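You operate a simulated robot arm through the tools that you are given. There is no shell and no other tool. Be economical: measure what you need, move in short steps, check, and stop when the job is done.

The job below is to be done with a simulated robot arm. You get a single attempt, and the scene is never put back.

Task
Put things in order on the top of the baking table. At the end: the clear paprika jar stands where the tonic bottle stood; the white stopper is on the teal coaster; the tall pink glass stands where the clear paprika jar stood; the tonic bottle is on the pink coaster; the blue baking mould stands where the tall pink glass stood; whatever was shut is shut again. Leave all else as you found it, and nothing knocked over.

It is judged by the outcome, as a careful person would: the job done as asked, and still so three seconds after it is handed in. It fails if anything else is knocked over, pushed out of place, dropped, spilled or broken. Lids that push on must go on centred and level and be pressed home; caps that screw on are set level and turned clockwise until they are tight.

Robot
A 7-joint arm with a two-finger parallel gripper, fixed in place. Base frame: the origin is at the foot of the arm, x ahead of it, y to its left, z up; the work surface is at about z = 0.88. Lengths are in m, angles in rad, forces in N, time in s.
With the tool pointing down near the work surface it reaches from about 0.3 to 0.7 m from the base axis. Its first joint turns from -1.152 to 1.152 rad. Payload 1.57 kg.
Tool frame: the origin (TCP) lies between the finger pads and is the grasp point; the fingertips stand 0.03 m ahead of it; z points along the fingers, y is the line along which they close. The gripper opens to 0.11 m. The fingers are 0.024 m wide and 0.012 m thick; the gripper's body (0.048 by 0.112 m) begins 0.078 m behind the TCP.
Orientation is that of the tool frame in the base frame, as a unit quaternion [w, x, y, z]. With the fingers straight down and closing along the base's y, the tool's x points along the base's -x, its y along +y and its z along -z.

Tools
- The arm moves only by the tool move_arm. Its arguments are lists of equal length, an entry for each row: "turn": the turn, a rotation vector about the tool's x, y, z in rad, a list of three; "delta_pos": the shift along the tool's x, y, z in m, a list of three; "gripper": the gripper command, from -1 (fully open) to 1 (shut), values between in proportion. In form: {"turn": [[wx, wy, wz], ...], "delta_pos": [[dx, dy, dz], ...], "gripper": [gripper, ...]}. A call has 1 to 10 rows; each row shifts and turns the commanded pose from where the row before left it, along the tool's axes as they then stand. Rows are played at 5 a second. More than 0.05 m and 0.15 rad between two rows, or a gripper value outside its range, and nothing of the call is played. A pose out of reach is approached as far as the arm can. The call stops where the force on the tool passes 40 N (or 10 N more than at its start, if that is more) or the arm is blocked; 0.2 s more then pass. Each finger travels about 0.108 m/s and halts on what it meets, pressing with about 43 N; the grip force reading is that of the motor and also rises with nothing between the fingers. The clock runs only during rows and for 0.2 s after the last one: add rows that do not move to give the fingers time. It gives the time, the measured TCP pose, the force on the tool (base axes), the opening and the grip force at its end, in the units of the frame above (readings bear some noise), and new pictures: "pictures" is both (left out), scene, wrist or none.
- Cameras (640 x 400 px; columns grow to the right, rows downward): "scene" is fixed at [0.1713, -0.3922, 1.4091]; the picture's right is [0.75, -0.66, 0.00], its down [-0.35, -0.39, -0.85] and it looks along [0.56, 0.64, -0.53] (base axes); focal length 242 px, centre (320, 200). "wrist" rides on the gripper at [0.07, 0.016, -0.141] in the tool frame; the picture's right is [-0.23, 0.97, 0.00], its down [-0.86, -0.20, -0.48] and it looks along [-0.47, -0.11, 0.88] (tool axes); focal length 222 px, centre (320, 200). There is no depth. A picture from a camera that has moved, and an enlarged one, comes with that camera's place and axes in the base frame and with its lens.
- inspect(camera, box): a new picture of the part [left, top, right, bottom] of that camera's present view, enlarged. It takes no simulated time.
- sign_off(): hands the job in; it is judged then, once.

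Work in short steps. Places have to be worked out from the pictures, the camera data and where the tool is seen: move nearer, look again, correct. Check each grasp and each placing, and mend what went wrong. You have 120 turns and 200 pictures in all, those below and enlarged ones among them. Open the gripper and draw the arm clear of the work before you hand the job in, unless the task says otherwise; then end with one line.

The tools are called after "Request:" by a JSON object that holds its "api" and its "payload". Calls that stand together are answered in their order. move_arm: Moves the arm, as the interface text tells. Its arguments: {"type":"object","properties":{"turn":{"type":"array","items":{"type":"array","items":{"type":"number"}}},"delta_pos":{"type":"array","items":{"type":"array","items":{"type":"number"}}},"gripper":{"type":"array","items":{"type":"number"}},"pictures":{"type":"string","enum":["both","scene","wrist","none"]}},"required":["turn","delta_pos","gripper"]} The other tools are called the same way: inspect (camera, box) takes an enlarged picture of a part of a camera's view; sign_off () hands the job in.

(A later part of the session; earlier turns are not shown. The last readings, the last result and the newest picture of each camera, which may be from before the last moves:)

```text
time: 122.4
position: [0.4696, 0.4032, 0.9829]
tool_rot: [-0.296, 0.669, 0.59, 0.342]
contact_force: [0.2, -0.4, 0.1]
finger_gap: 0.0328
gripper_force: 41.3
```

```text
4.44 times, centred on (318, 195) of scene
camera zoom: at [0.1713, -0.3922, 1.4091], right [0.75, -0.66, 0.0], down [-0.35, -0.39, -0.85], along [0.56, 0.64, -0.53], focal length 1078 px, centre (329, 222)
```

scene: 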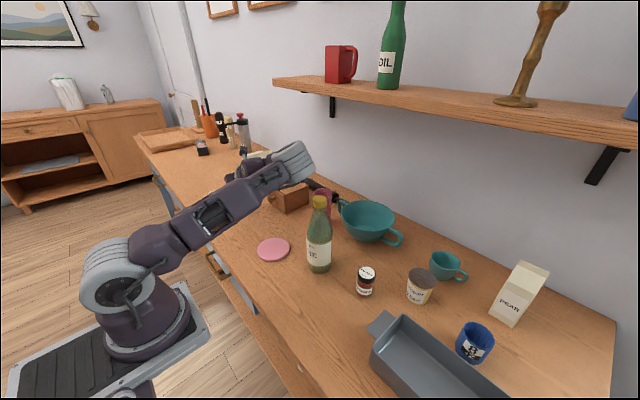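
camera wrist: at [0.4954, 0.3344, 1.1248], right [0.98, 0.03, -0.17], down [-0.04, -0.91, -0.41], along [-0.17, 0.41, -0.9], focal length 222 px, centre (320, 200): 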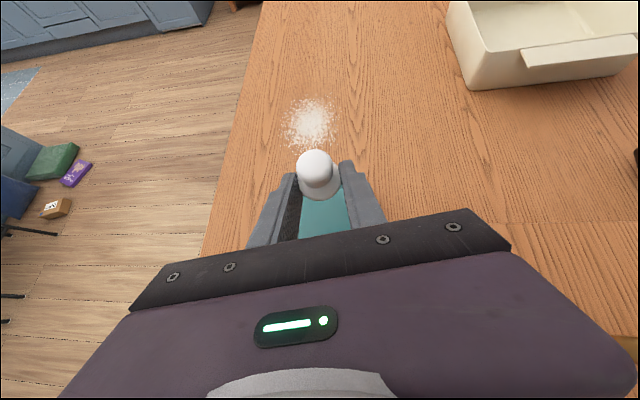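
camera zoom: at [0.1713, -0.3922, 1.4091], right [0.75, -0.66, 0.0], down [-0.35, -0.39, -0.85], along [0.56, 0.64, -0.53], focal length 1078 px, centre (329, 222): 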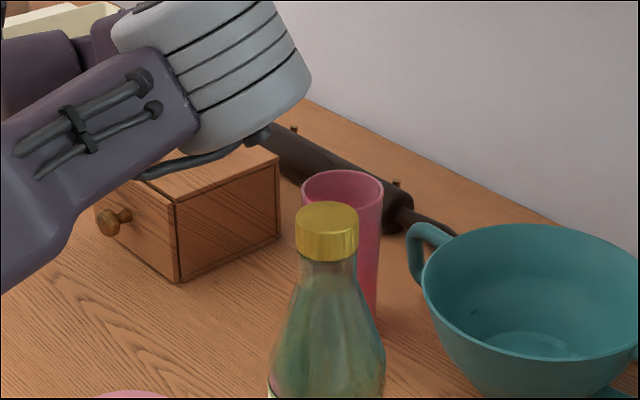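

Excellent: the arm swung to a much clearer posture. Lowering toward the coaster (to z≈0.945) and checking.

Request:
{"api": "move_arm", "payload": {"turn": [[0, 0, 0], [0, 0, 0], [0, 0, 0]], "delta_pos": [[-0.0152, -0.002, 0.0115], [-0.0152, -0.002, 0.0115], [0, 0, 0]], "gripper": [0.6, 0.6, 0.6], "pictures": "both"}}

Request:
{"api": "inspect", "payload": {"camera": "scene", "box": [214, 170, 278, 216]}}

```text
time: 123.2
position: [0.4672, 0.4038, 0.9444]
tool_rot: [-0.296, 0.669, 0.59, 0.342]
contact_force: [-0.2, 0.2, -1.0]
finger_gap: 0.0327
gripper_force: 40.7
camera wrist: at [0.4731, 0.3301, 1.084], right [0.95, -0.26, -0.18], down [-0.31, -0.86, -0.41], along [-0.05, 0.44, -0.9], focal length 222 px, centre (320, 200)
```

scene: 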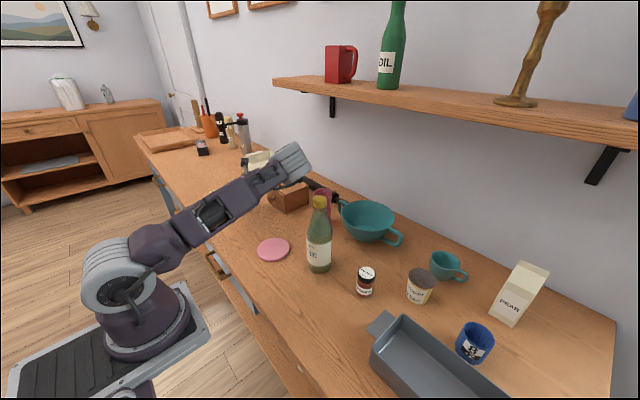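
wrist: 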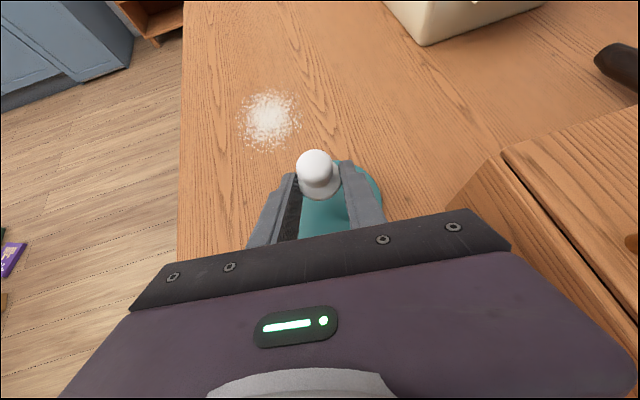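

```text
8.70 times, centred on (246, 193) of scene
camera zoom: at [0.1713, -0.3922, 1.4091], right [0.75, -0.66, 0.0], down [-0.35, -0.39, -0.85], along [0.56, 0.64, -0.53], focal length 2108 px, centre (964, 261)
```

zoom: 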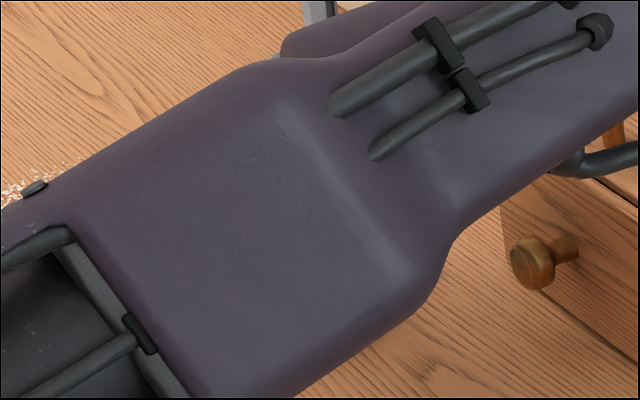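

Scene view is blocked, but the earlier zoom suggests ~0.06 rad more back-tilt. Applying it and easing down in 3 mm steps.

Request:
{"api": "move_arm", "payload": {"turn": [[0, 0.06, 0], [0, 0, 0], [0, 0, 0], [0, 0, 0], [0, 0, 0]], "delta_pos": [[0, 0, 0], [-0.0025, 0, 0.0016], [-0.0025, 0, 0.0016], [-0.0025, 0, 0.0016], [0, 0, 0]], "gripper": [0.6, 0.6, 0.6, 0.6, 0.6], "pictures": "wrist"}}

```text
time: 124.4
position: [0.4668, 0.4049, 0.9343]
tool_rot: [-0.315, 0.658, 0.581, 0.361]
contact_force: [-0.2, 0.6, 0.0]
finger_gap: 0.0328
gripper_force: 40.6
camera wrist: at [0.472, 0.3223, 1.07], right [0.95, -0.25, -0.18], down [-0.31, -0.83, -0.46], along [-0.04, 0.5, -0.87], focal length 222 px, centre (320, 200)
```

wrist: 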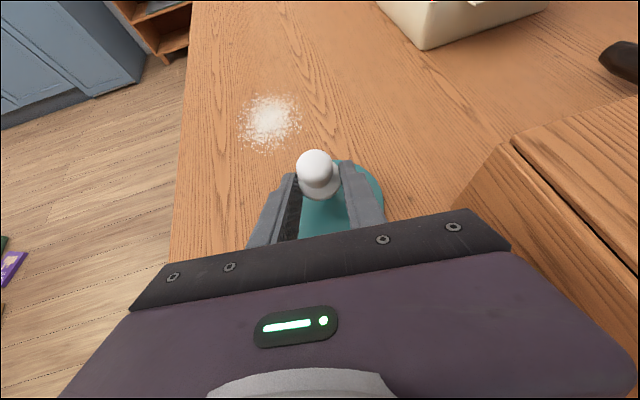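

Request:
{"api": "move_arm", "payload": {"turn": [[0, 0, 0], [0, 0, 0], [0, 0, 0], [0, 0, 0]], "delta_pos": [[-0.0025, 0, 0.0016], [-0.0025, 0, 0.0016], [-0.0017, 0, 0.0011], [0, 0, 0]], "gripper": [0.6, 0.6, 0.6, 0.6], "pictures": "none"}}

```text
time: 125.4
position: [0.4669, 0.404, 0.9291]
tool_rot: [-0.316, 0.656, 0.58, 0.363]
contact_force: [-0.2, 0.9, 25.1]
finger_gap: 0.0327
gripper_force: 41.3
```

Contact. Releasing gently and looking.

Request:
{"api": "move_arm", "payload": {"turn": [[0, 0, 0], [0, 0, 0], [0, 0, 0], [0, 0, 0]], "delta_pos": [[0.0017, 0, -0.0011], [0, 0, 0], [0, 0, 0], [0, 0, 0]], "gripper": [0.5, 0.3, 0.1, -0.2], "pictures": "wrist"}}

```text
time: 126.4
position: [0.468, 0.4036, 0.9289]
tool_rot: [-0.314, 0.658, 0.581, 0.362]
contact_force: [0.5, 0.6, 0.5]
finger_gap: 0.0658
gripper_force: 0.0
camera wrist: at [0.4723, 0.3214, 1.0646], right [0.95, -0.25, -0.18], down [-0.31, -0.83, -0.46], along [-0.04, 0.49, -0.87], focal length 222 px, centre (320, 200)
```

wrist: 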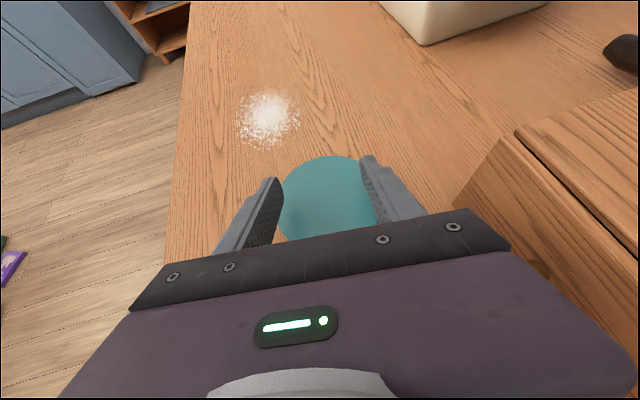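

The stopper left the view—it probably toppled toward the hand's side. Retreating upward to find it.

Request:
{"api": "move_arm", "payload": {"turn": [[0, 0, 0], [0, 0, 0], [0, 0, 0], [0, -0.14, 0], [0, -0.14, 0], [0, -0.14, 0], [0, -0.14, 0], [0, -0.14, 0], [0, -0.14, 0], [0, -0.14, 0]], "delta_pos": [[0.036, 0, -0.0235], [0.036, 0, -0.0235], [0.036, 0, -0.0235], [0, 0, 0], [0, 0, 0], [0, 0, 0], [0, 0, 0], [0, 0, 0], [0, 0, 0], [0, 0, 0]], "gripper": [-0.2, -0.2, -0.2, -0.2, -0.2, -0.2, -0.2, -0.2, -0.2, -0.2], "pictures": "both"}}

```text
time: 128.6
position: [0.4663, 0.4031, 1.0581]
tool_rot: [-0.003, 0.751, 0.66, 0.009]
contact_force: [-0.1, 0.3, -0.1]
finger_gap: 0.066
gripper_force: 0.0
camera wrist: at [0.4902, 0.4681, 1.2007], right [0.94, -0.35, 0.0], down [-0.31, -0.83, 0.46], along [-0.16, -0.43, -0.89], focal length 222 px, centre (320, 200)
```

scene: 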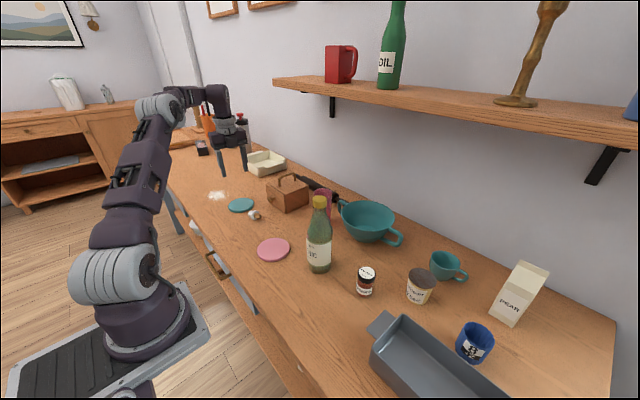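
wrist: 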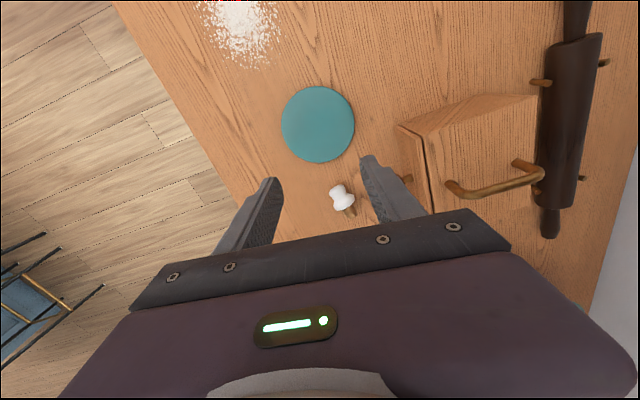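

The stopper toppled off: it lies at flange ≈(0.470,0.306), axis az ≈ -1.39. I'll regrip it the same way (forward tilt 0.7), to be tilted back a bit more and set down with lighter contact.

Request:
{"api": "move_arm", "payload": {"turn": [[0, 0, -0.15], [0, 0, -0.15], [0, -0.14, 0], [0, -0.14, 0], [0, -0.14, 0], [0, -0.14, 0], [0, -0.14, 0], [0, 0, 0], [0, 0, 0], [0, 0, 0]], "delta_pos": [[0, 0, 0], [0, 0, 0], [0, 0, 0], [0, 0, 0], [0, 0, 0], [0, 0, 0], [0, 0, 0], [0.0104, -0.0046, 0.0342], [0.0104, -0.0046, 0.0342], [0.0104, -0.0046, 0.0342]], "gripper": [-0.2, -0.2, -0.2, -0.2, -0.2, -0.2, -0.2, -0.2, -0.2, -0.2], "pictures": "wrist"}}

```text
time: 130.8
position: [0.4144, 0.3599, 0.9553]
tool_rot: [0.186, 0.61, 0.755, -0.151]
contact_force: [-0.8, -0.1, -0.6]
finger_gap: 0.066
gripper_force: 0.0
out of reach, approached as far as the arm can: row 4, 5, 6, 7
camera wrist: at [0.4032, 0.4879, 1.0491], right [0.99, 0.01, 0.1], down [-0.08, -0.56, 0.82], along [0.07, -0.83, -0.56], focal length 222 px, centre (320, 200)
```

wrist: 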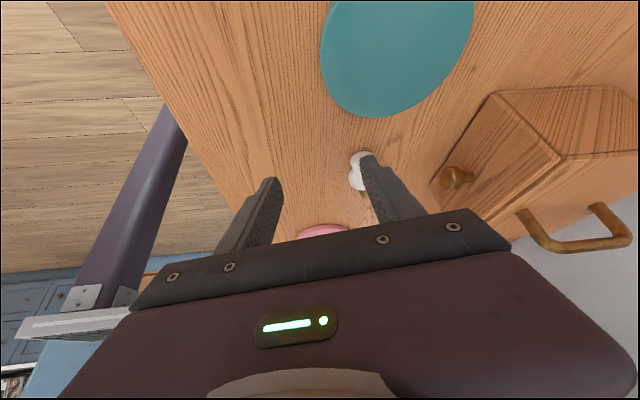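

Tilt was limited by reach to ~0.49. Shifting over behind the stopper and adding a bit of tilt there.

Request:
{"api": "move_arm", "payload": {"turn": [[0, 0, 0], [0, -0.14, 0], [0, 0, 0]], "delta_pos": [[-0.0213, 0.0415, 0.0113], [0, 0, 0], [0, 0, 0]], "gripper": [-0.2, -0.2, -0.2], "pictures": "wrist"}}

```text
time: 131.6
position: [0.4615, 0.3446, 0.9566]
tool_rot: [0.237, 0.598, 0.741, -0.193]
contact_force: [0.1, 0.4, -0.4]
finger_gap: 0.066
gripper_force: 0.1
camera wrist: at [0.4481, 0.4844, 1.0306], right [0.99, 0.03, 0.13], down [-0.11, -0.45, 0.89], along [0.08, -0.89, -0.44], focal length 222 px, centre (320, 200)
```

wrist: 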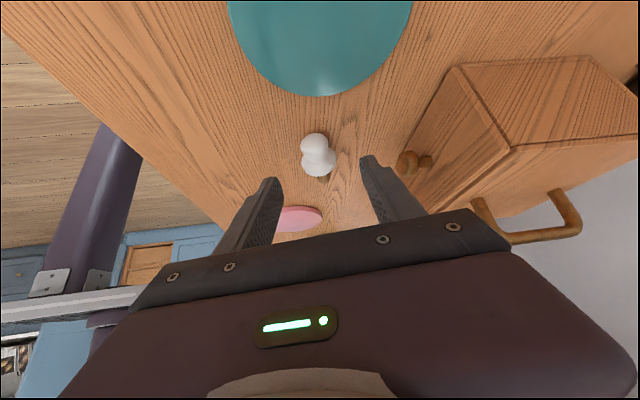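

Tilt 0.62 achieved, stopper centred. Advancing to the grasp and closing in one call.

Request:
{"api": "move_arm", "payload": {"turn": [[0, 0, 0], [0, 0, 0], [0, 0, 0], [0, 0, 0], [0, 0, 0], [0, 0, 0], [0, 0, 0], [0, 0, 0]], "delta_pos": [[-0.0005, -0.0007, 0.0262], [-0.0005, -0.0006, 0.0262], [0, 0, 0], [0, 0, 0], [0, 0, 0], [0, 0, 0], [0, 0, 0], [0, 0, 0]], "gripper": [-0.2, -0.2, -0.2, 0.05, 0.25, 0.45, 0.6, 0.6], "pictures": "wrist"}}

```text
time: 133.4
position: [0.464, 0.312, 0.9138]
tool_rot: [0.238, 0.598, 0.74, -0.193]
contact_force: [0.9, 0.1, 0.8]
finger_gap: 0.0327
gripper_force: 40.9
camera wrist: at [0.4519, 0.4519, 0.9878], right [0.99, 0.02, 0.13], down [-0.11, -0.45, 0.89], along [0.08, -0.89, -0.44], focal length 222 px, centre (320, 200)
```

wrist: 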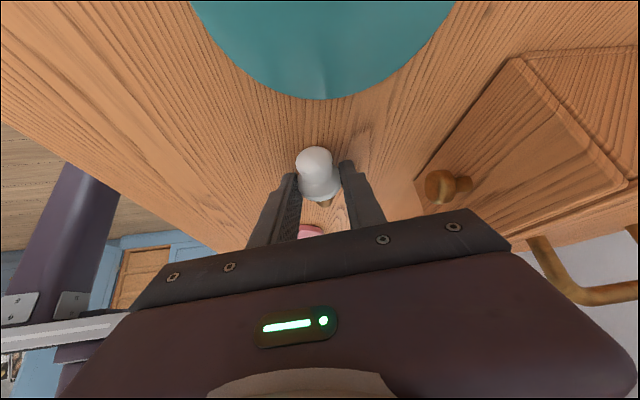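

Gripped. Lifting, untilting to vertical and yawing to fwd ≈ -1.66.

Request:
{"api": "move_arm", "payload": {"turn": [[0, 0, 0], [0, 0, 0], [0, 0, 0], [0, 0, 0], [0, 0.149, 0], [0, 0.149, 0], [0, 0.149, 0], [0, 0.149, 0], [0, 0, 0.149], [0, 0, 0.149]], "delta_pos": [[-0.0233, 0, -0.0325], [-0.0233, 0, -0.0325], [-0.0233, 0, -0.0325], [-0.0233, 0, -0.0325], [0, 0, 0], [0, 0, 0], [0, 0, 0], [0, 0, 0], [0, 0, 0], [0, 0, 0]], "gripper": [0.6, 0.6, 0.6, 0.6, 0.6, 0.6, 0.6, 0.6, 0.6, 0.6], "pictures": "none"}}

```text
time: 135.6
position: [0.4656, 0.3129, 1.0737]
tool_rot: [0.011, 0.737, 0.675, -0.008]
contact_force: [0.8, -0.2, -0.8]
finger_gap: 0.0325
gripper_force: 41.0
```

Request:
{"api": "move_arm", "payload": {"turn": [[0, 0, 0], [0, 0, 0], [0, 0.1444, 0], [0, 0.1444, 0], [0, 0.1444, 0], [0, 0.1444, 0], [0, 0.1444, 0], [0, 0.1444, 0], [0, 0.1444, 0], [0, 0.1444, 0]], "delta_pos": [[0.0443, -0.0039, 0], [0.0443, -0.0039, 0], [0, 0, 0], [0, 0, 0], [0, 0, 0], [0, 0, 0], [0, 0, 0], [0, 0, 0], [0, 0, 0], [0, 0, 0]], "gripper": [0.6, 0.6, 0.6, 0.6, 0.6, 0.6, 0.6, 0.6, 0.6, 0.6], "pictures": "scene"}}

Request:
{"api": "inspect", "payload": {"camera": "scene", "box": [215, 130, 279, 170]}}

```text
time: 137.8
position: [0.4643, 0.4009, 1.0701]
tool_rot: [-0.36, 0.621, 0.573, 0.395]
contact_force: [0.4, -0.7, -0.1]
finger_gap: 0.0327
gripper_force: 41.0
```

scene: 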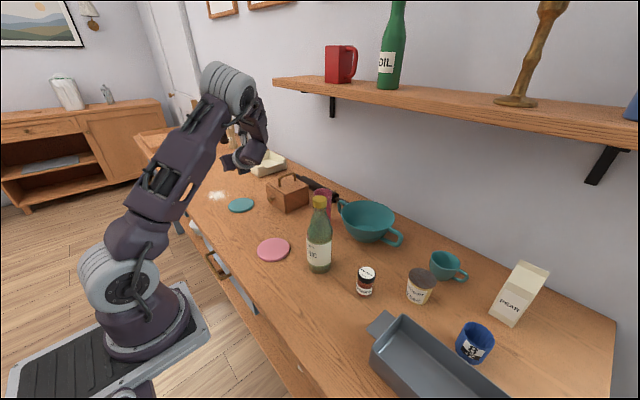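

```text
10.00 times, centred on (247, 150) of scene
camera zoom: at [0.1713, -0.3922, 1.4091], right [0.75, -0.66, 0.0], down [-0.35, -0.39, -0.85], along [0.56, 0.64, -0.53], focal length 2425 px, centre (1050, 700)
```

zoom: 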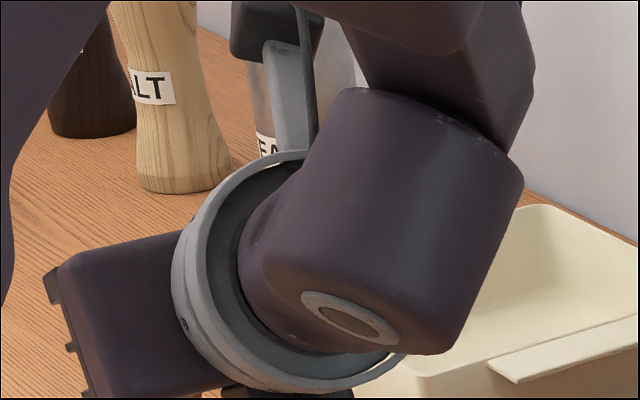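

The elbow is high and clear now. Tilting the last 0.144, lowering to z≈0.945, and zooming in on the grip.

Request:
{"api": "move_arm", "payload": {"turn": [[0, 0.1444, 0], [0, 0, 0], [0, 0, 0], [0, 0, 0], [0, 0, 0]], "delta_pos": [[0, 0, 0], [-0.0398, 0, 0.0123], [-0.0398, 0, 0.0123], [-0.0398, 0, 0.0123], [0, 0, 0]], "gripper": [0.6, 0.6, 0.6, 0.6, 0.6], "pictures": "scene"}}

Request:
{"api": "inspect", "payload": {"camera": "wrist", "box": [270, 140, 370, 240]}}

Request:
{"api": "inspect", "payload": {"camera": "scene", "box": [220, 175, 268, 215]}}

```text
time: 139.0
position: [0.4661, 0.4028, 0.9454]
tool_rot: [-0.4, 0.592, 0.544, 0.44]
contact_force: [0.7, 0.3, -1.1]
finger_gap: 0.0326
gripper_force: 40.6
```

scene: 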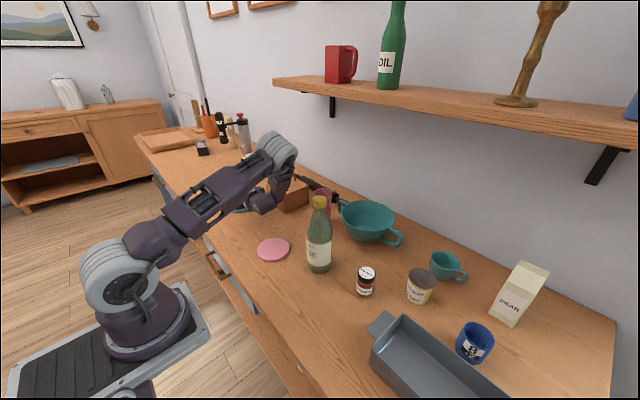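

```text
4.00 times, centred on (320, 190) of wrist
camera zoom: at [0.4718, 0.2866, 1.0539], right [0.97, -0.15, -0.21], down [-0.26, -0.69, -0.68], along [-0.04, 0.71, -0.7], focal length 888 px, centre (320, 240)
```

zoom: 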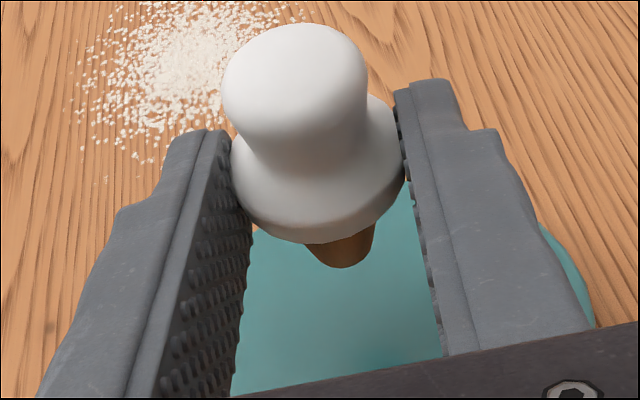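

```text
10.00 times, centred on (244, 195) of scene
camera zoom: at [0.1713, -0.3922, 1.4091], right [0.75, -0.66, 0.0], down [-0.35, -0.39, -0.85], along [0.56, 0.64, -0.53], focal length 2425 px, centre (1080, 250)
```

zoom: 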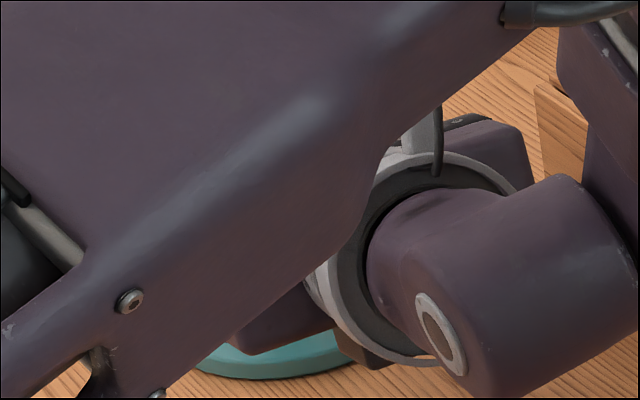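

The zoom shows the stopper essentially vertical, cork down, over the coaster. Lowering 17 mm.

Request:
{"api": "move_arm", "payload": {"turn": [[0, 0, 0], [0, 0, 0], [0, 0, 0], [0, 0, 0]], "delta_pos": [[-0.0067, 0, 0.0021], [-0.0057, 0, 0.0018], [-0.0038, 0, 0.0012], [0, 0, 0]], "gripper": [0.6, 0.6, 0.6, 0.6], "pictures": "none"}}

```text
time: 140.0
position: [0.4667, 0.4027, 0.9297]
tool_rot: [-0.4, 0.592, 0.545, 0.44]
contact_force: [0.4, 0.1, 0.4]
finger_gap: 0.0325
gripper_force: 41.0
```

Request:
{"api": "move_arm", "payload": {"turn": [[0, 0, 0], [0, 0, 0], [0, 0, 0], [0, 0, 0]], "delta_pos": [[-0.0014, 0, 0.0004], [-0.0014, 0, 0.0004], [-0.001, 0, 0.0003], [0, 0, 0]], "gripper": [0.6, 0.6, 0.6, 0.6], "pictures": "none"}}

```text
time: 141.0
position: [0.4669, 0.4012, 0.9242]
tool_rot: [-0.4, 0.591, 0.545, 0.44]
contact_force: [0.4, -0.1, 0.2]
finger_gap: 0.0325
gripper_force: 40.9
```

Request:
{"api": "move_arm", "payload": {"turn": [[0, 0, 0], [0, 0, 0], [0, 0, 0]], "delta_pos": [[-0.0012, 0, 0.0004], [-0.0012, 0, 0.0004], [0, 0, 0]], "gripper": [0.6, 0.6, 0.6], "pictures": "wrist"}}

Request:
{"api": "inspect", "payload": {"camera": "wrist", "box": [270, 140, 370, 240]}}

```text
time: 141.8
position: [0.4674, 0.4025, 0.9212]
tool_rot: [-0.4, 0.591, 0.545, 0.441]
contact_force: [-0.7, -0.2, 2.5]
finger_gap: 0.0327
gripper_force: 41.0
camera wrist: at [0.4729, 0.2869, 1.0313], right [0.97, -0.15, -0.21], down [-0.26, -0.69, -0.68], along [-0.04, 0.71, -0.7], focal length 222 px, centre (320, 200)
```

wrist: 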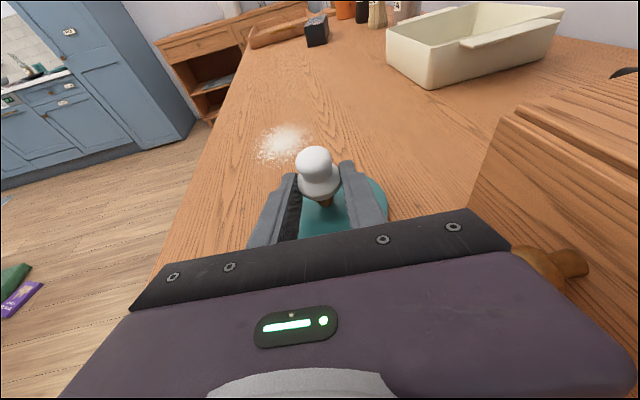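

```text
4.00 times, centred on (320, 190) of wrist
camera zoom: at [0.4729, 0.2869, 1.0313], right [0.97, -0.15, -0.21], down [-0.26, -0.69, -0.68], along [-0.04, 0.71, -0.7], focal length 888 px, centre (320, 240)
```

zoom: 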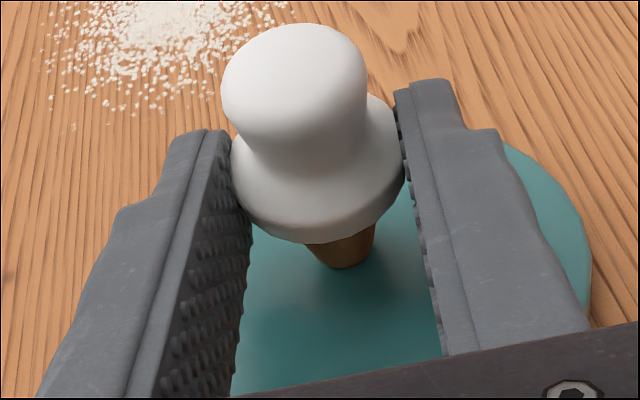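

Light contact (2.5 N), cork tip on the coaster. Opening gently.

Request:
{"api": "move_arm", "payload": {"turn": [[0, 0, 0], [0, 0, 0], [0, 0, 0], [0, 0, 0], [0, 0, 0]], "delta_pos": [[0, 0, 0], [0, 0, 0], [0, 0, 0], [0, 0, 0], [0, 0, 0]], "gripper": [0.4, 0.35, 0.25, 0.1, -0.1], "pictures": "wrist"}}

```text
time: 143.0
position: [0.4664, 0.4019, 0.9228]
tool_rot: [-0.4, 0.591, 0.544, 0.44]
contact_force: [0.6, -0.8, 0.5]
finger_gap: 0.0604
gripper_force: 0.0
camera wrist: at [0.4729, 0.2869, 1.031], right [0.97, -0.15, -0.21], down [-0.26, -0.69, -0.68], along [-0.04, 0.71, -0.7], focal length 222 px, centre (320, 200)
```

wrist: 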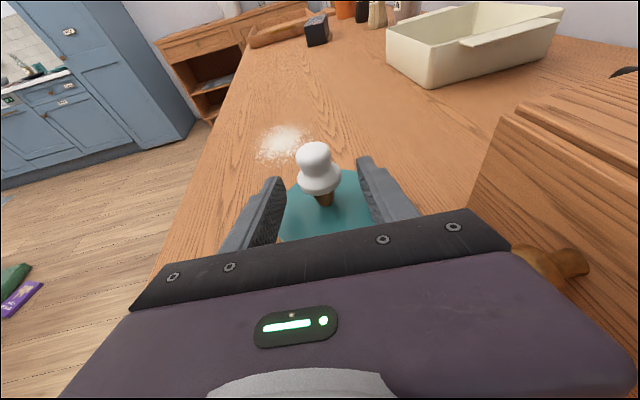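

The stopper stands on the teal coaster. Backing off along the tool, rising, untilting and yawing back toward the bottle side.

Request:
{"api": "move_arm", "payload": {"turn": [[0, 0, 0], [0, 0, 0], [0, 0, 0], [0, 0, 0], [0, 0, 0], [0, -0.149, 0], [0, -0.149, 0], [0, -0.149, 0], [0, -0.149, 0], [0, -0.149, 0]], "delta_pos": [[0, 0, -0.045], [0, 0, -0.045], [0.0382, 0, -0.0118], [0.0382, 0, -0.0118], [0.0382, 0, -0.0118], [0, 0, 0], [0, 0, 0], [0, 0, 0], [0, 0, 0], [0, 0, 0]], "gripper": [-0.3, -0.3, -0.3, -0.3, -0.3, -0.3, -0.3, -0.3, -0.3, -0.3], "pictures": "none"}}

Request:
{"api": "move_arm", "payload": {"turn": [[0, -0.131, 0], [0, -0.131, 0], [0, -0.131, 0], [0, -0.131, 0], [0, 0, -0.15], [0, 0, -0.15], [0, 0, -0.15], [0, 0, -0.15], [0, 0, -0.15], [0, 0, -0.15]], "delta_pos": [[0, 0, 0], [0, 0, 0], [0, 0, 0], [0, 0, 0], [0, 0, -0.025], [0, 0, -0.025], [0, 0, -0.025], [0, 0, -0.025], [0, 0, -0.025], [0, 0, -0.025]], "gripper": [-1, -1, -1, -1, -1, -1, -1, -1, -1, -1], "pictures": "scene"}}

```text
time: 145.2
position: [0.4579, 0.3153, 1.07]
tool_rot: [-0.173, 0.71, 0.654, 0.194]
contact_force: [0.1, 0.5, -0.4]
finger_gap: 0.0714
gripper_force: 0.0
```

```text
time: 147.4
position: [0.4571, 0.3159, 1.2201]
tool_rot: [0.002, 0.369, 0.929, 0.003]
contact_force: [0.0, -0.6, -0.7]
finger_gap: 0.11
gripper_force: 0.0
```

scene: 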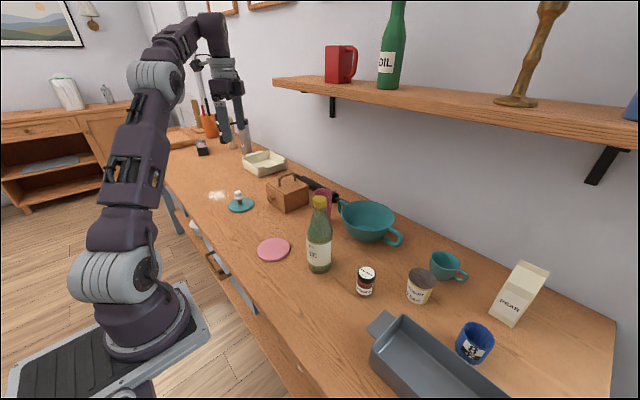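

Stopper stands on the coaster. Now to the bottle: yaw to -0.3, move to (0.41,0.05), tilt forward as before.

Request:
{"api": "move_arm", "payload": {"turn": [[0, 0, -0.152], [0, 0, -0.15], [0, 0, -0.15], [0, 0, 0], [0, 0, 0], [0, 0, 0], [0, 0, 0], [0, 0, 0], [0, 0, 0]], "delta_pos": [[0, 0, 0], [0, 0, 0], [0, 0, 0], [-0.0056, -0.0447, 0], [-0.0056, -0.0447, 0], [-0.0056, -0.0447, 0], [-0.0056, -0.0447, 0], [-0.0056, -0.0447, 0], [-0.0056, -0.0447, 0]], "gripper": [-1, -1, -1, -1, -1, -1, -1, -1, -1], "pictures": "none"}}

Request:
{"api": "move_arm", "payload": {"turn": [[0, -0.127, 0], [0, -0.127, 0], [0, -0.127, 0], [0, -0.127, 0], [0, -0.127, 0], [0, -0.127, 0], [0, 0, 0]], "delta_pos": [[0, 0, 0], [0, 0, 0], [0, 0, 0], [0, 0, 0], [0, 0, 0], [0, 0, 0], [0, 0, 0]], "gripper": [-1, -1, -1, -1, -1, -1, -1], "pictures": "both"}}

```text
refused: row 1 steps farther than a row can; nothing moved
```

```text
time: 149.0
position: [0.457, 0.3169, 1.2196]
tool_rot: [0.348, 0.344, 0.862, -0.135]
contact_force: [0.3, 0.9, -0.2]
finger_gap: 0.1102
gripper_force: 0.0
camera wrist: at [0.36, 0.4301, 1.273], right [0.79, 0.59, 0.16], down [0.07, -0.34, 0.94], along [0.61, -0.73, -0.31], focal length 222 px, centre (320, 200)
```

scene: 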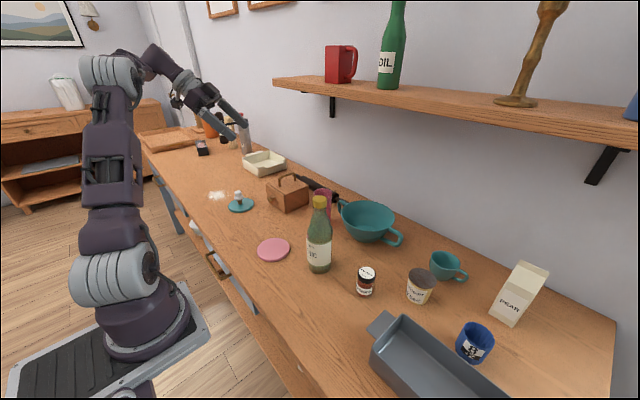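
wrist: 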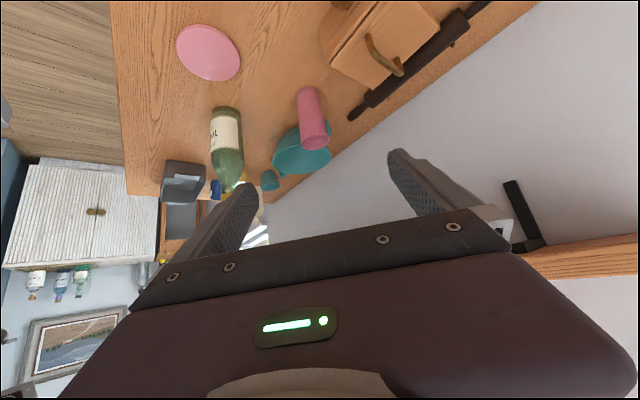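

Only the tilt was played, in place, at fwd -0.756 — which suits the bottle grip just as well (glass gone). Moving to above-behind the bottle in this attitude.

Request:
{"api": "move_arm", "payload": {"turn": [[0, 0, 0], [0, 0, 0], [0, 0, 0], [0, 0, 0], [0, 0, 0], [0, 0, 0], [0, 0, 0], [0, 0, 0]], "delta_pos": [[-0.01996, -0.03143, 0.0257], [-0.01996, -0.03143, 0.0257], [-0.01996, -0.03143, 0.0257], [-0.01996, -0.03143, 0.0257], [-0.01996, -0.03143, 0.0257], [-0.01996, -0.03143, 0.0257], [-0.01996, -0.03143, 0.0257], [0, 0, 0]], "gripper": [-1, -1, -1, -1, -1, -1, -1, -1], "pictures": "wrist"}}

```text
time: 150.8
position: [0.4711, 0.0, 1.1838]
tool_rot: [0.348, 0.345, 0.862, -0.134]
contact_force: [-0.4, 0.1, 0.5]
finger_gap: 0.1101
gripper_force: 0.1
camera wrist: at [0.3746, 0.113, 1.2377], right [0.79, 0.59, 0.16], down [0.07, -0.35, 0.94], along [0.61, -0.73, -0.31], focal length 222 px, centre (320, 200)
```

wrist: 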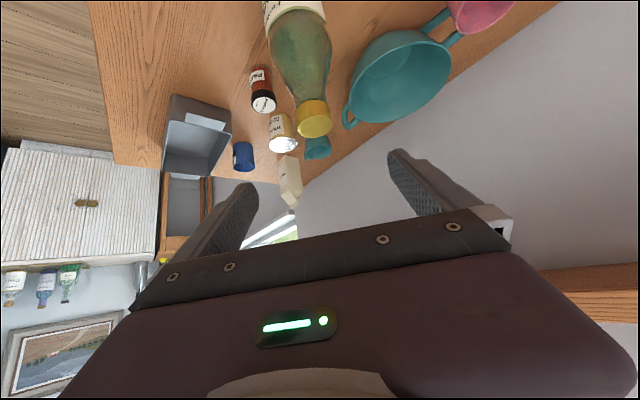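

Bottle reads (0.491,-0.016), aligned. Descending astride it, forward 3 cm, and closing.

Request:
{"api": "move_arm", "payload": {"turn": [[0, 0, 0], [0, 0, 0], [0, 0, 0], [0, 0, 0], [0, 0, 0], [0, 0, 0], [0, 0, 0], [0, 0, 0], [0, 0, 0], [0, 0, 0]], "delta_pos": [[0.0291, -0.0003, 0.0304], [0.0291, -0.0003, 0.0304], [0.0291, -0.0003, 0.0304], [0.0291, -0.0003, 0.0304], [0.0291, -0.0003, 0.0304], [0, 0, 0.03], [0, 0, 0], [0, 0, 0], [0, 0, 0], [0, 0, 0]], "gripper": [-1, -1, -1, -1, -1, -1, -1, -0.2, 0.2, 0.6], "pictures": "both"}}

```text
time: 153.0
position: [0.4981, -0.0098, 0.9515]
tool_rot: [0.348, 0.343, 0.862, -0.135]
contact_force: [2.2, -1.2, 0.0]
finger_gap: 0.0686
gripper_force: 43.2
out of reach, approached as far as the arm can: row 4, 5
camera wrist: at [0.4023, 0.1032, 1.0058], right [0.79, 0.59, 0.16], down [0.07, -0.35, 0.94], along [0.61, -0.73, -0.31], focal length 222 px, centre (320, 200)
```

scene: 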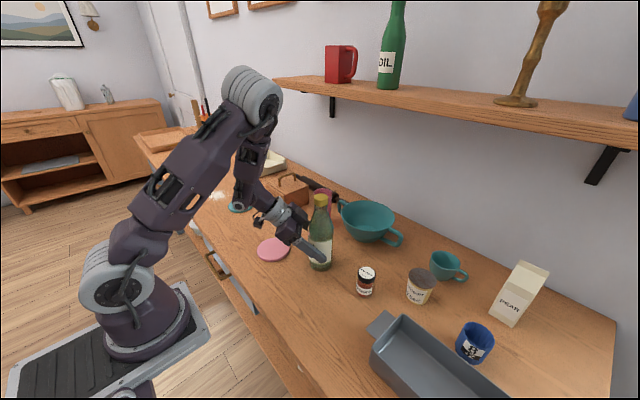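
wrist: 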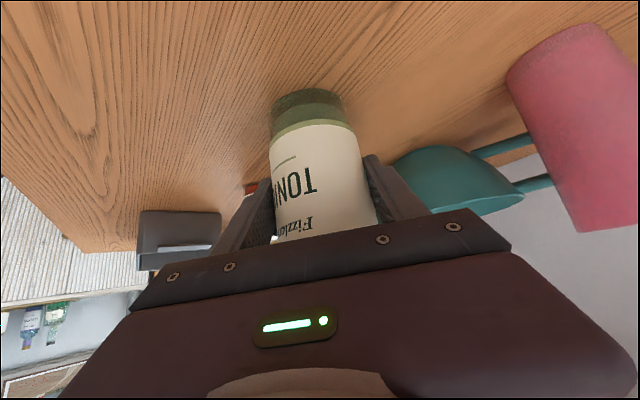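

Gripped (0.0686). Lifting 5 cm and carrying to above the pink coaster.

Request:
{"api": "move_arm", "payload": {"turn": [[0, 0, 0], [0, 0, 0], [0, 0, 0], [0, 0, 0], [0, 0, 0], [0, 0, 0], [0, 0, 0]], "delta_pos": [[-0.0173, 0.0002, -0.0181], [-0.0173, 0.0002, -0.0181], [0.0265, 0.0116, -0.0253], [0.0265, 0.0116, -0.0253], [0.0265, 0.0116, -0.0253], [0.0265, 0.0116, -0.0253], [0, 0, 0]], "gripper": [0.6, 0.6, 0.6, 0.6, 0.6, 0.6, 0.6], "pictures": "wrist"}}

Request:
{"api": "inspect", "payload": {"camera": "scene", "box": [210, 150, 340, 300]}}

```text
time: 154.6
position: [0.4246, 0.1269, 1.004]
tool_rot: [0.347, 0.345, 0.861, -0.136]
contact_force: [0.5, -0.4, -8.5]
finger_gap: 0.0687
gripper_force: 42.9
camera wrist: at [0.329, 0.2395, 1.0576], right [0.79, 0.59, 0.16], down [0.07, -0.35, 0.94], along [0.61, -0.73, -0.31], focal length 222 px, centre (320, 200)
```

wrist: 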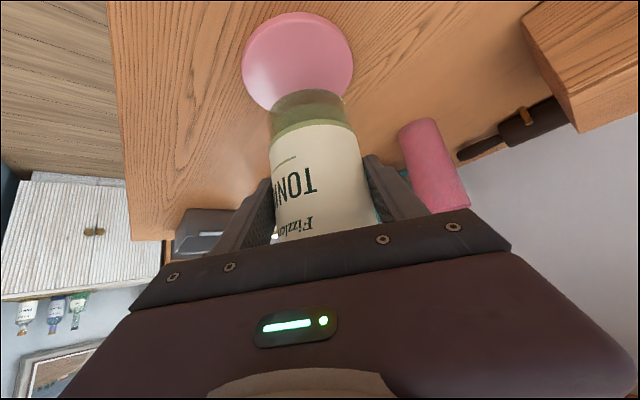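

```text
2.67 times, centred on (275, 225) of scene
camera zoom: at [0.1714, -0.3921, 1.4091], right [0.75, -0.66, 0.0], down [-0.35, -0.39, -0.85], along [0.56, 0.64, -0.53], focal length 647 px, centre (440, 133)
```

zoom: 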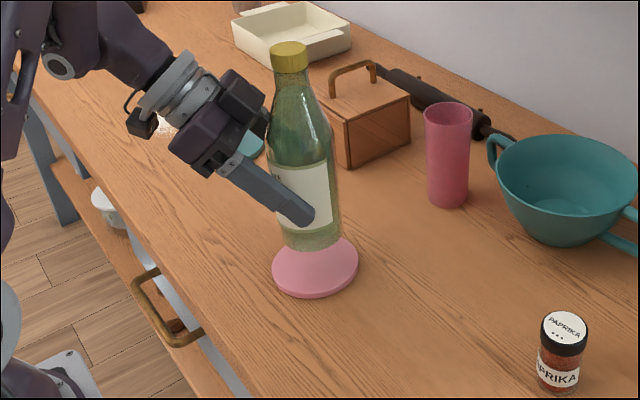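

Bottle base reads (0.429,0.120) vs coaster (0.428,0.120): aligned. Lowering to contact.

Request:
{"api": "move_arm", "payload": {"turn": [[0, 0, 0], [0, 0, 0], [0, 0, 0], [0, 0, 0], [0, 0, 0], [0, 0, 0]], "delta_pos": [[0.0139, 0, 0.0145], [0.0104, 0, 0.0108], [0.0028, 0, 0.0029], [0.0021, 0, 0.0022], [0.0014, 0, 0.0014], [0, 0, 0]], "gripper": [0.6, 0.6, 0.6, 0.6, 0.6, 0.6], "pictures": "none"}}

Request:
{"api": "inspect", "payload": {"camera": "scene", "box": [210, 150, 340, 300]}}

```text
time: 156.0
position: [0.4247, 0.1292, 0.9659]
tool_rot: [0.346, 0.344, 0.862, -0.136]
contact_force: [0.2, 0.8, -8.8]
finger_gap: 0.0689
gripper_force: 43.3
out of reach, approached as far as the arm can: row 4
```

```text
2.67 times, centred on (275, 225) of scene
camera zoom: at [0.1714, -0.3921, 1.4091], right [0.75, -0.66, 0.0], down [-0.35, -0.39, -0.85], along [0.56, 0.64, -0.53], focal length 647 px, centre (440, 133)
```

zoom: 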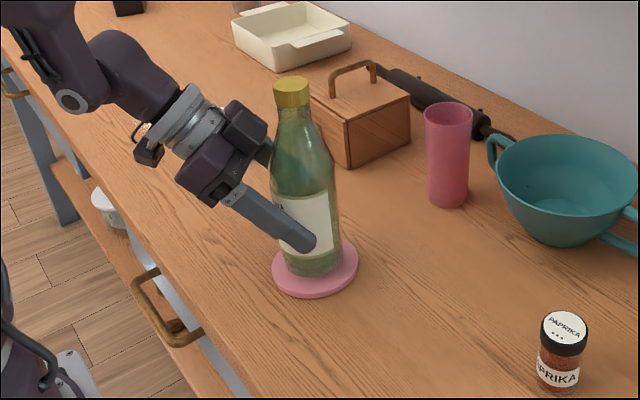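

Request:
{"api": "move_arm", "payload": {"turn": [[0, 0, 0], [0, 0, 0], [0, 0, 0], [0, 0, 0]], "delta_pos": [[0.0021, 0, 0.0022], [0.0021, 0, 0.0022], [0.0014, 0, 0.0014], [0, 0, 0]], "gripper": [0.6, 0.6, 0.6, 0.6], "pictures": "none"}}

```text
time: 157.0
position: [0.4253, 0.1316, 0.9621]
tool_rot: [0.347, 0.344, 0.862, -0.136]
contact_force: [-2.3, -2.7, 4.9]
finger_gap: 0.0686
gripper_force: 42.9
out of reach, approached as far as the arm can: row 2
```

Contact reached. Releasing, backing off, rising.

Request:
{"api": "move_arm", "payload": {"turn": [[0, 0, 0], [0, 0, 0], [0, 0, 0], [0, 0, 0], [0, 0, 0], [0, 0, 0], [0, 0, 0], [0, 0, 0], [0, 0, 0], [0, 0, 0]], "delta_pos": [[0, 0, 0], [0, 0, 0], [0, 0, 0], [0, 0, 0], [-0.003, 0, -0.02], [-0.0305, 0.0003, -0.0318], [-0.0305, 0.0003, -0.0318], [-0.0305, 0.0003, -0.0318], [-0.0305, 0.0003, -0.0318], [-0.0305, 0.0003, -0.0318]], "gripper": [-0.3, -0.45, -0.7, -1, -1, -1, -1, -1, -1, -1], "pictures": "scene"}}

Request:
{"api": "inspect", "payload": {"camera": "scene", "box": [210, 150, 340, 300]}}

```text
time: 159.2
position: [0.417, 0.1348, 1.1994]
tool_rot: [0.348, 0.343, 0.862, -0.135]
contact_force: [1.4, 0.5, 0.0]
finger_gap: 0.1102
gripper_force: 0.0
```

scene: 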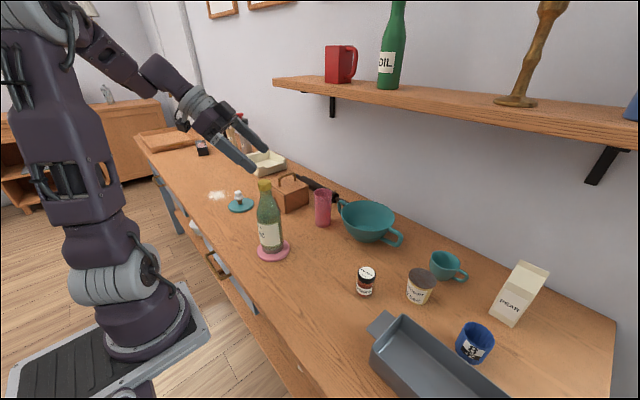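

```text
2.67 times, centred on (275, 225) of scene
camera zoom: at [0.1713, -0.3922, 1.4091], right [0.75, -0.66, 0.0], down [-0.35, -0.39, -0.85], along [0.56, 0.64, -0.53], focal length 647 px, centre (440, 133)
```

zoom: 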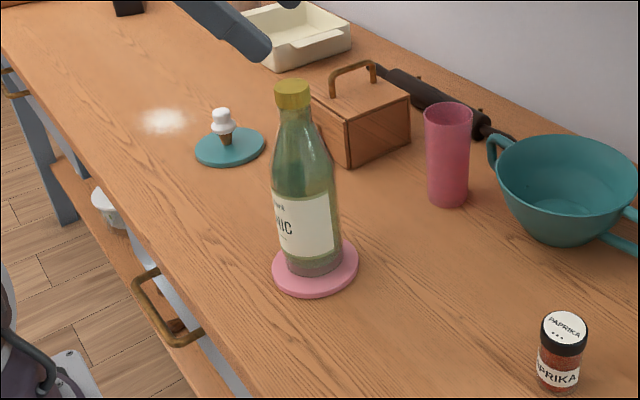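

Bottle on the pink coaster, stopper upright on teal, jar and glass placed. Last: the mould. Untilting at a well-reachable spot and yawing.

Request:
{"api": "move_arm", "payload": {"turn": [[0, 0, 0], [0, 0, 0], [0, 0.127, 0], [0, 0.127, 0], [0, 0.127, 0], [0, 0.127, 0], [0, 0.127, 0], [0, 0.127, 0], [0, 0, -0.15], [0, 0, -0.15]], "delta_pos": [[-0.013, 0.0412, 0.0128], [-0.013, 0.0412, 0.0128], [0, 0, 0], [0, 0, 0], [0, 0, 0], [0, 0, 0], [0, 0, 0], [0, 0, 0], [0, 0, 0], [0, 0, 0]], "gripper": [-1, -1, -1, -1, -1, -1, -1, -1, -1, -1], "pictures": "none"}}

```text
time: 161.4
position: [0.5003, 0.172, 1.1967]
tool_rot: [0.002, 0.226, 0.974, 0.002]
contact_force: [-0.6, 0.2, -0.1]
finger_gap: 0.1102
gripper_force: 0.1
```

Request:
{"api": "move_arm", "payload": {"turn": [[0, 0, -0.15], [0, 0, -0.15], [0, 0, -0.15], [0, 0, 0], [0, 0, 0], [0, 0, 0], [0, 0, 0], [0, 0, 0], [0, 0, 0], [0, 0, 0]], "delta_pos": [[0, 0, 0.01], [0, 0, 0.01], [0, 0, 0.01], [-0.006, -0.048, 0], [-0.006, -0.048, 0], [-0.006, -0.048, 0], [-0.006, -0.048, 0], [-0.005, -0.048, 0], [0, -0.049, 0], [0, -0.049, 0]], "gripper": [-1, -1, -1, -1, -1, -1, -1, -1, -1, -1], "pictures": "none"}}

Request:
{"api": "move_arm", "payload": {"turn": [[0, 0, 0], [0, 0, 0], [0, 0, 0], [0, 0, 0], [0, 0, 0], [0, 0, 0]], "delta_pos": [[0, -0.048, 0.012], [0, -0.048, 0.012], [0, -0.048, 0.012], [0, -0.045, 0.012], [0, -0.02, 0.03], [0, 0, 0]], "gripper": [-1, -1, -1, -1, -1, -1], "pictures": "both"}}

```text
time: 163.6
position: [0.5232, -0.1672, 1.1655]
tool_rot: [0.003, 0.003, 1.0, 0.002]
contact_force: [0.0, 0.0, -0.4]
finger_gap: 0.1101
gripper_force: 0.0
```

```text
time: 165.0
position: [0.5246, -0.3508, 1.0963]
tool_rot: [0.003, 0.003, 1.0, 0.002]
contact_force: [-0.1, -0.5, -0.1]
finger_gap: 0.11
gripper_force: 0.0
out of reach, approached as far as the arm can: row 4
camera wrist: at [0.4552, -0.3347, 1.2371], right [0.23, 0.97, 0.0], down [0.85, -0.21, 0.48], along [0.47, -0.11, -0.88], focal length 222 px, centre (320, 200)
```

scene: 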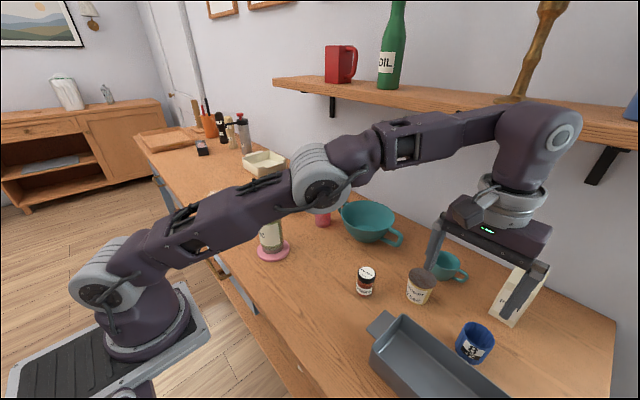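
wrist: 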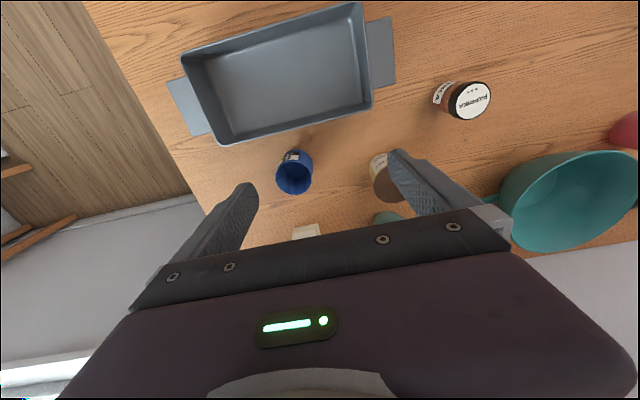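

Mould at ≈(0.568,-0.401). Descending diagonally onto it, gap 0.085.

Request:
{"api": "move_arm", "payload": {"turn": [[0, 0, 0], [0, 0, 0], [0, 0, 0], [0, 0, 0], [0, 0, 0], [0, 0, 0], [0, 0, 0]], "delta_pos": [[0, -0.025, 0.035], [0, -0.025, 0.035], [-0.02, 0, 0.03], [-0.023, 0, 0.03], [0, 0, 0.03], [0, 0, 0.02], [0, 0, 0]], "gripper": [-0.6, -0.6, -0.6, -0.6, -0.6, -0.6, -0.6], "pictures": "both"}}

```text
time: 166.6
position: [0.5462, -0.3883, 0.9311]
tool_rot: [0.003, 0.003, 1.0, 0.001]
contact_force: [0.2, -0.3, 0.3]
finger_gap: 0.088
gripper_force: 0.0
out of reach, approached as far as the arm can: row 3, 4
camera wrist: at [0.4759, -0.3719, 1.0725], right [0.23, 0.97, 0.0], down [0.85, -0.21, 0.48], along [0.47, -0.11, -0.88], focal length 222 px, centre (320, 200)
```

scene: 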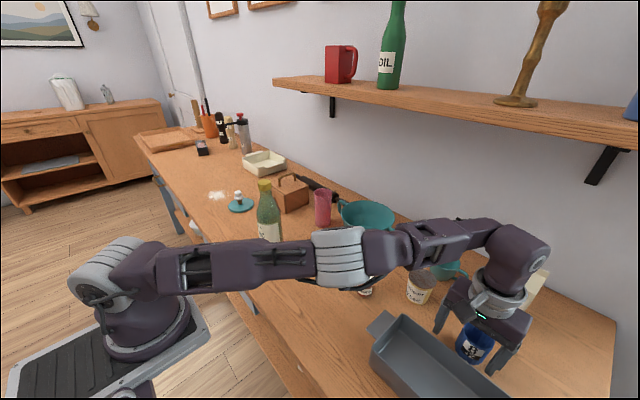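
wrist: 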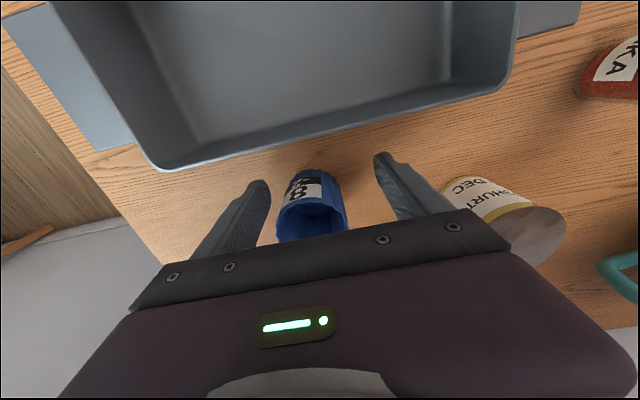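

Need 2 cm more forward; lower down the reach is better. Advancing.

Request:
{"api": "move_arm", "payload": {"turn": [[0, 0, 0], [0, 0, 0], [0, 0, 0], [0, 0, 0]], "delta_pos": [[0, -0.006, 0.006], [-0.01, -0.005, 0.006], [-0.01, 0, 0.003], [0, 0, 0]], "gripper": [-0.6, -0.6, -0.6, -0.6], "pictures": "both"}}

```text
time: 167.6
position: [0.55, -0.3951, 0.9203]
tool_rot: [0.005, 0.001, 1.0, 0.0]
contact_force: [0.3, 0.2, -0.5]
finger_gap: 0.0881
gripper_force: 0.1
out of reach, approached as far as the arm can: row 2, 3
camera wrist: at [0.4791, -0.3787, 1.062], right [0.23, 0.97, 0.0], down [0.85, -0.2, 0.49], along [0.47, -0.11, -0.87], focal length 222 px, centre (320, 200)
```

scene: 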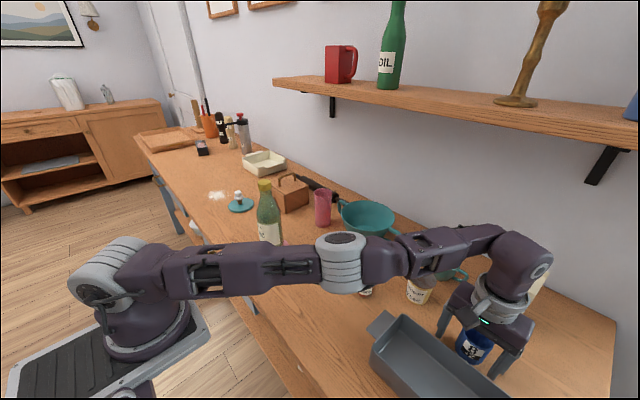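
wrist: 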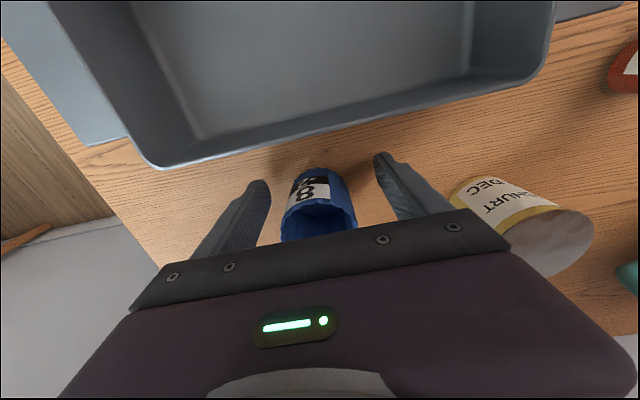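

Reach-limited when vertical; tilting 0.3 rad forward gives the extra reach.

Request:
{"api": "move_arm", "payload": {"turn": [[0, -0.149, 0], [0, -0.149, 0], [0, 0, 0], [0, 0, 0], [0, 0, 0]], "delta_pos": [[0, 0, 0], [0, 0, 0], [-0.0068, -0.002, 0.004], [-0.0068, -0.002, 0.004], [0, 0, 0]], "gripper": [-0.6, -0.6, -0.6, -0.6, -0.6], "pictures": "both"}}

```text
time: 168.8
position: [0.564, -0.3991, 0.9165]
tool_rot: [0.152, 0.005, 0.988, 0.001]
contact_force: [0.1, 0.0, -0.4]
finger_gap: 0.0881
gripper_force: 0.1
camera wrist: at [0.456, -0.3826, 1.0309], right [0.22, 0.97, 0.07], down [0.67, -0.21, 0.71], along [0.71, -0.11, -0.7], focal length 222 px, centre (320, 200)
```

scene: 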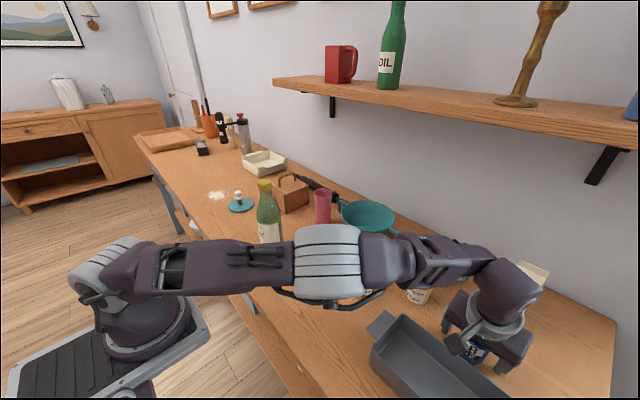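
wrist: 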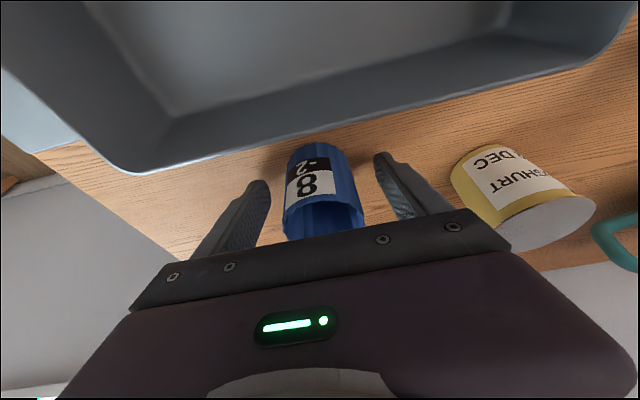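

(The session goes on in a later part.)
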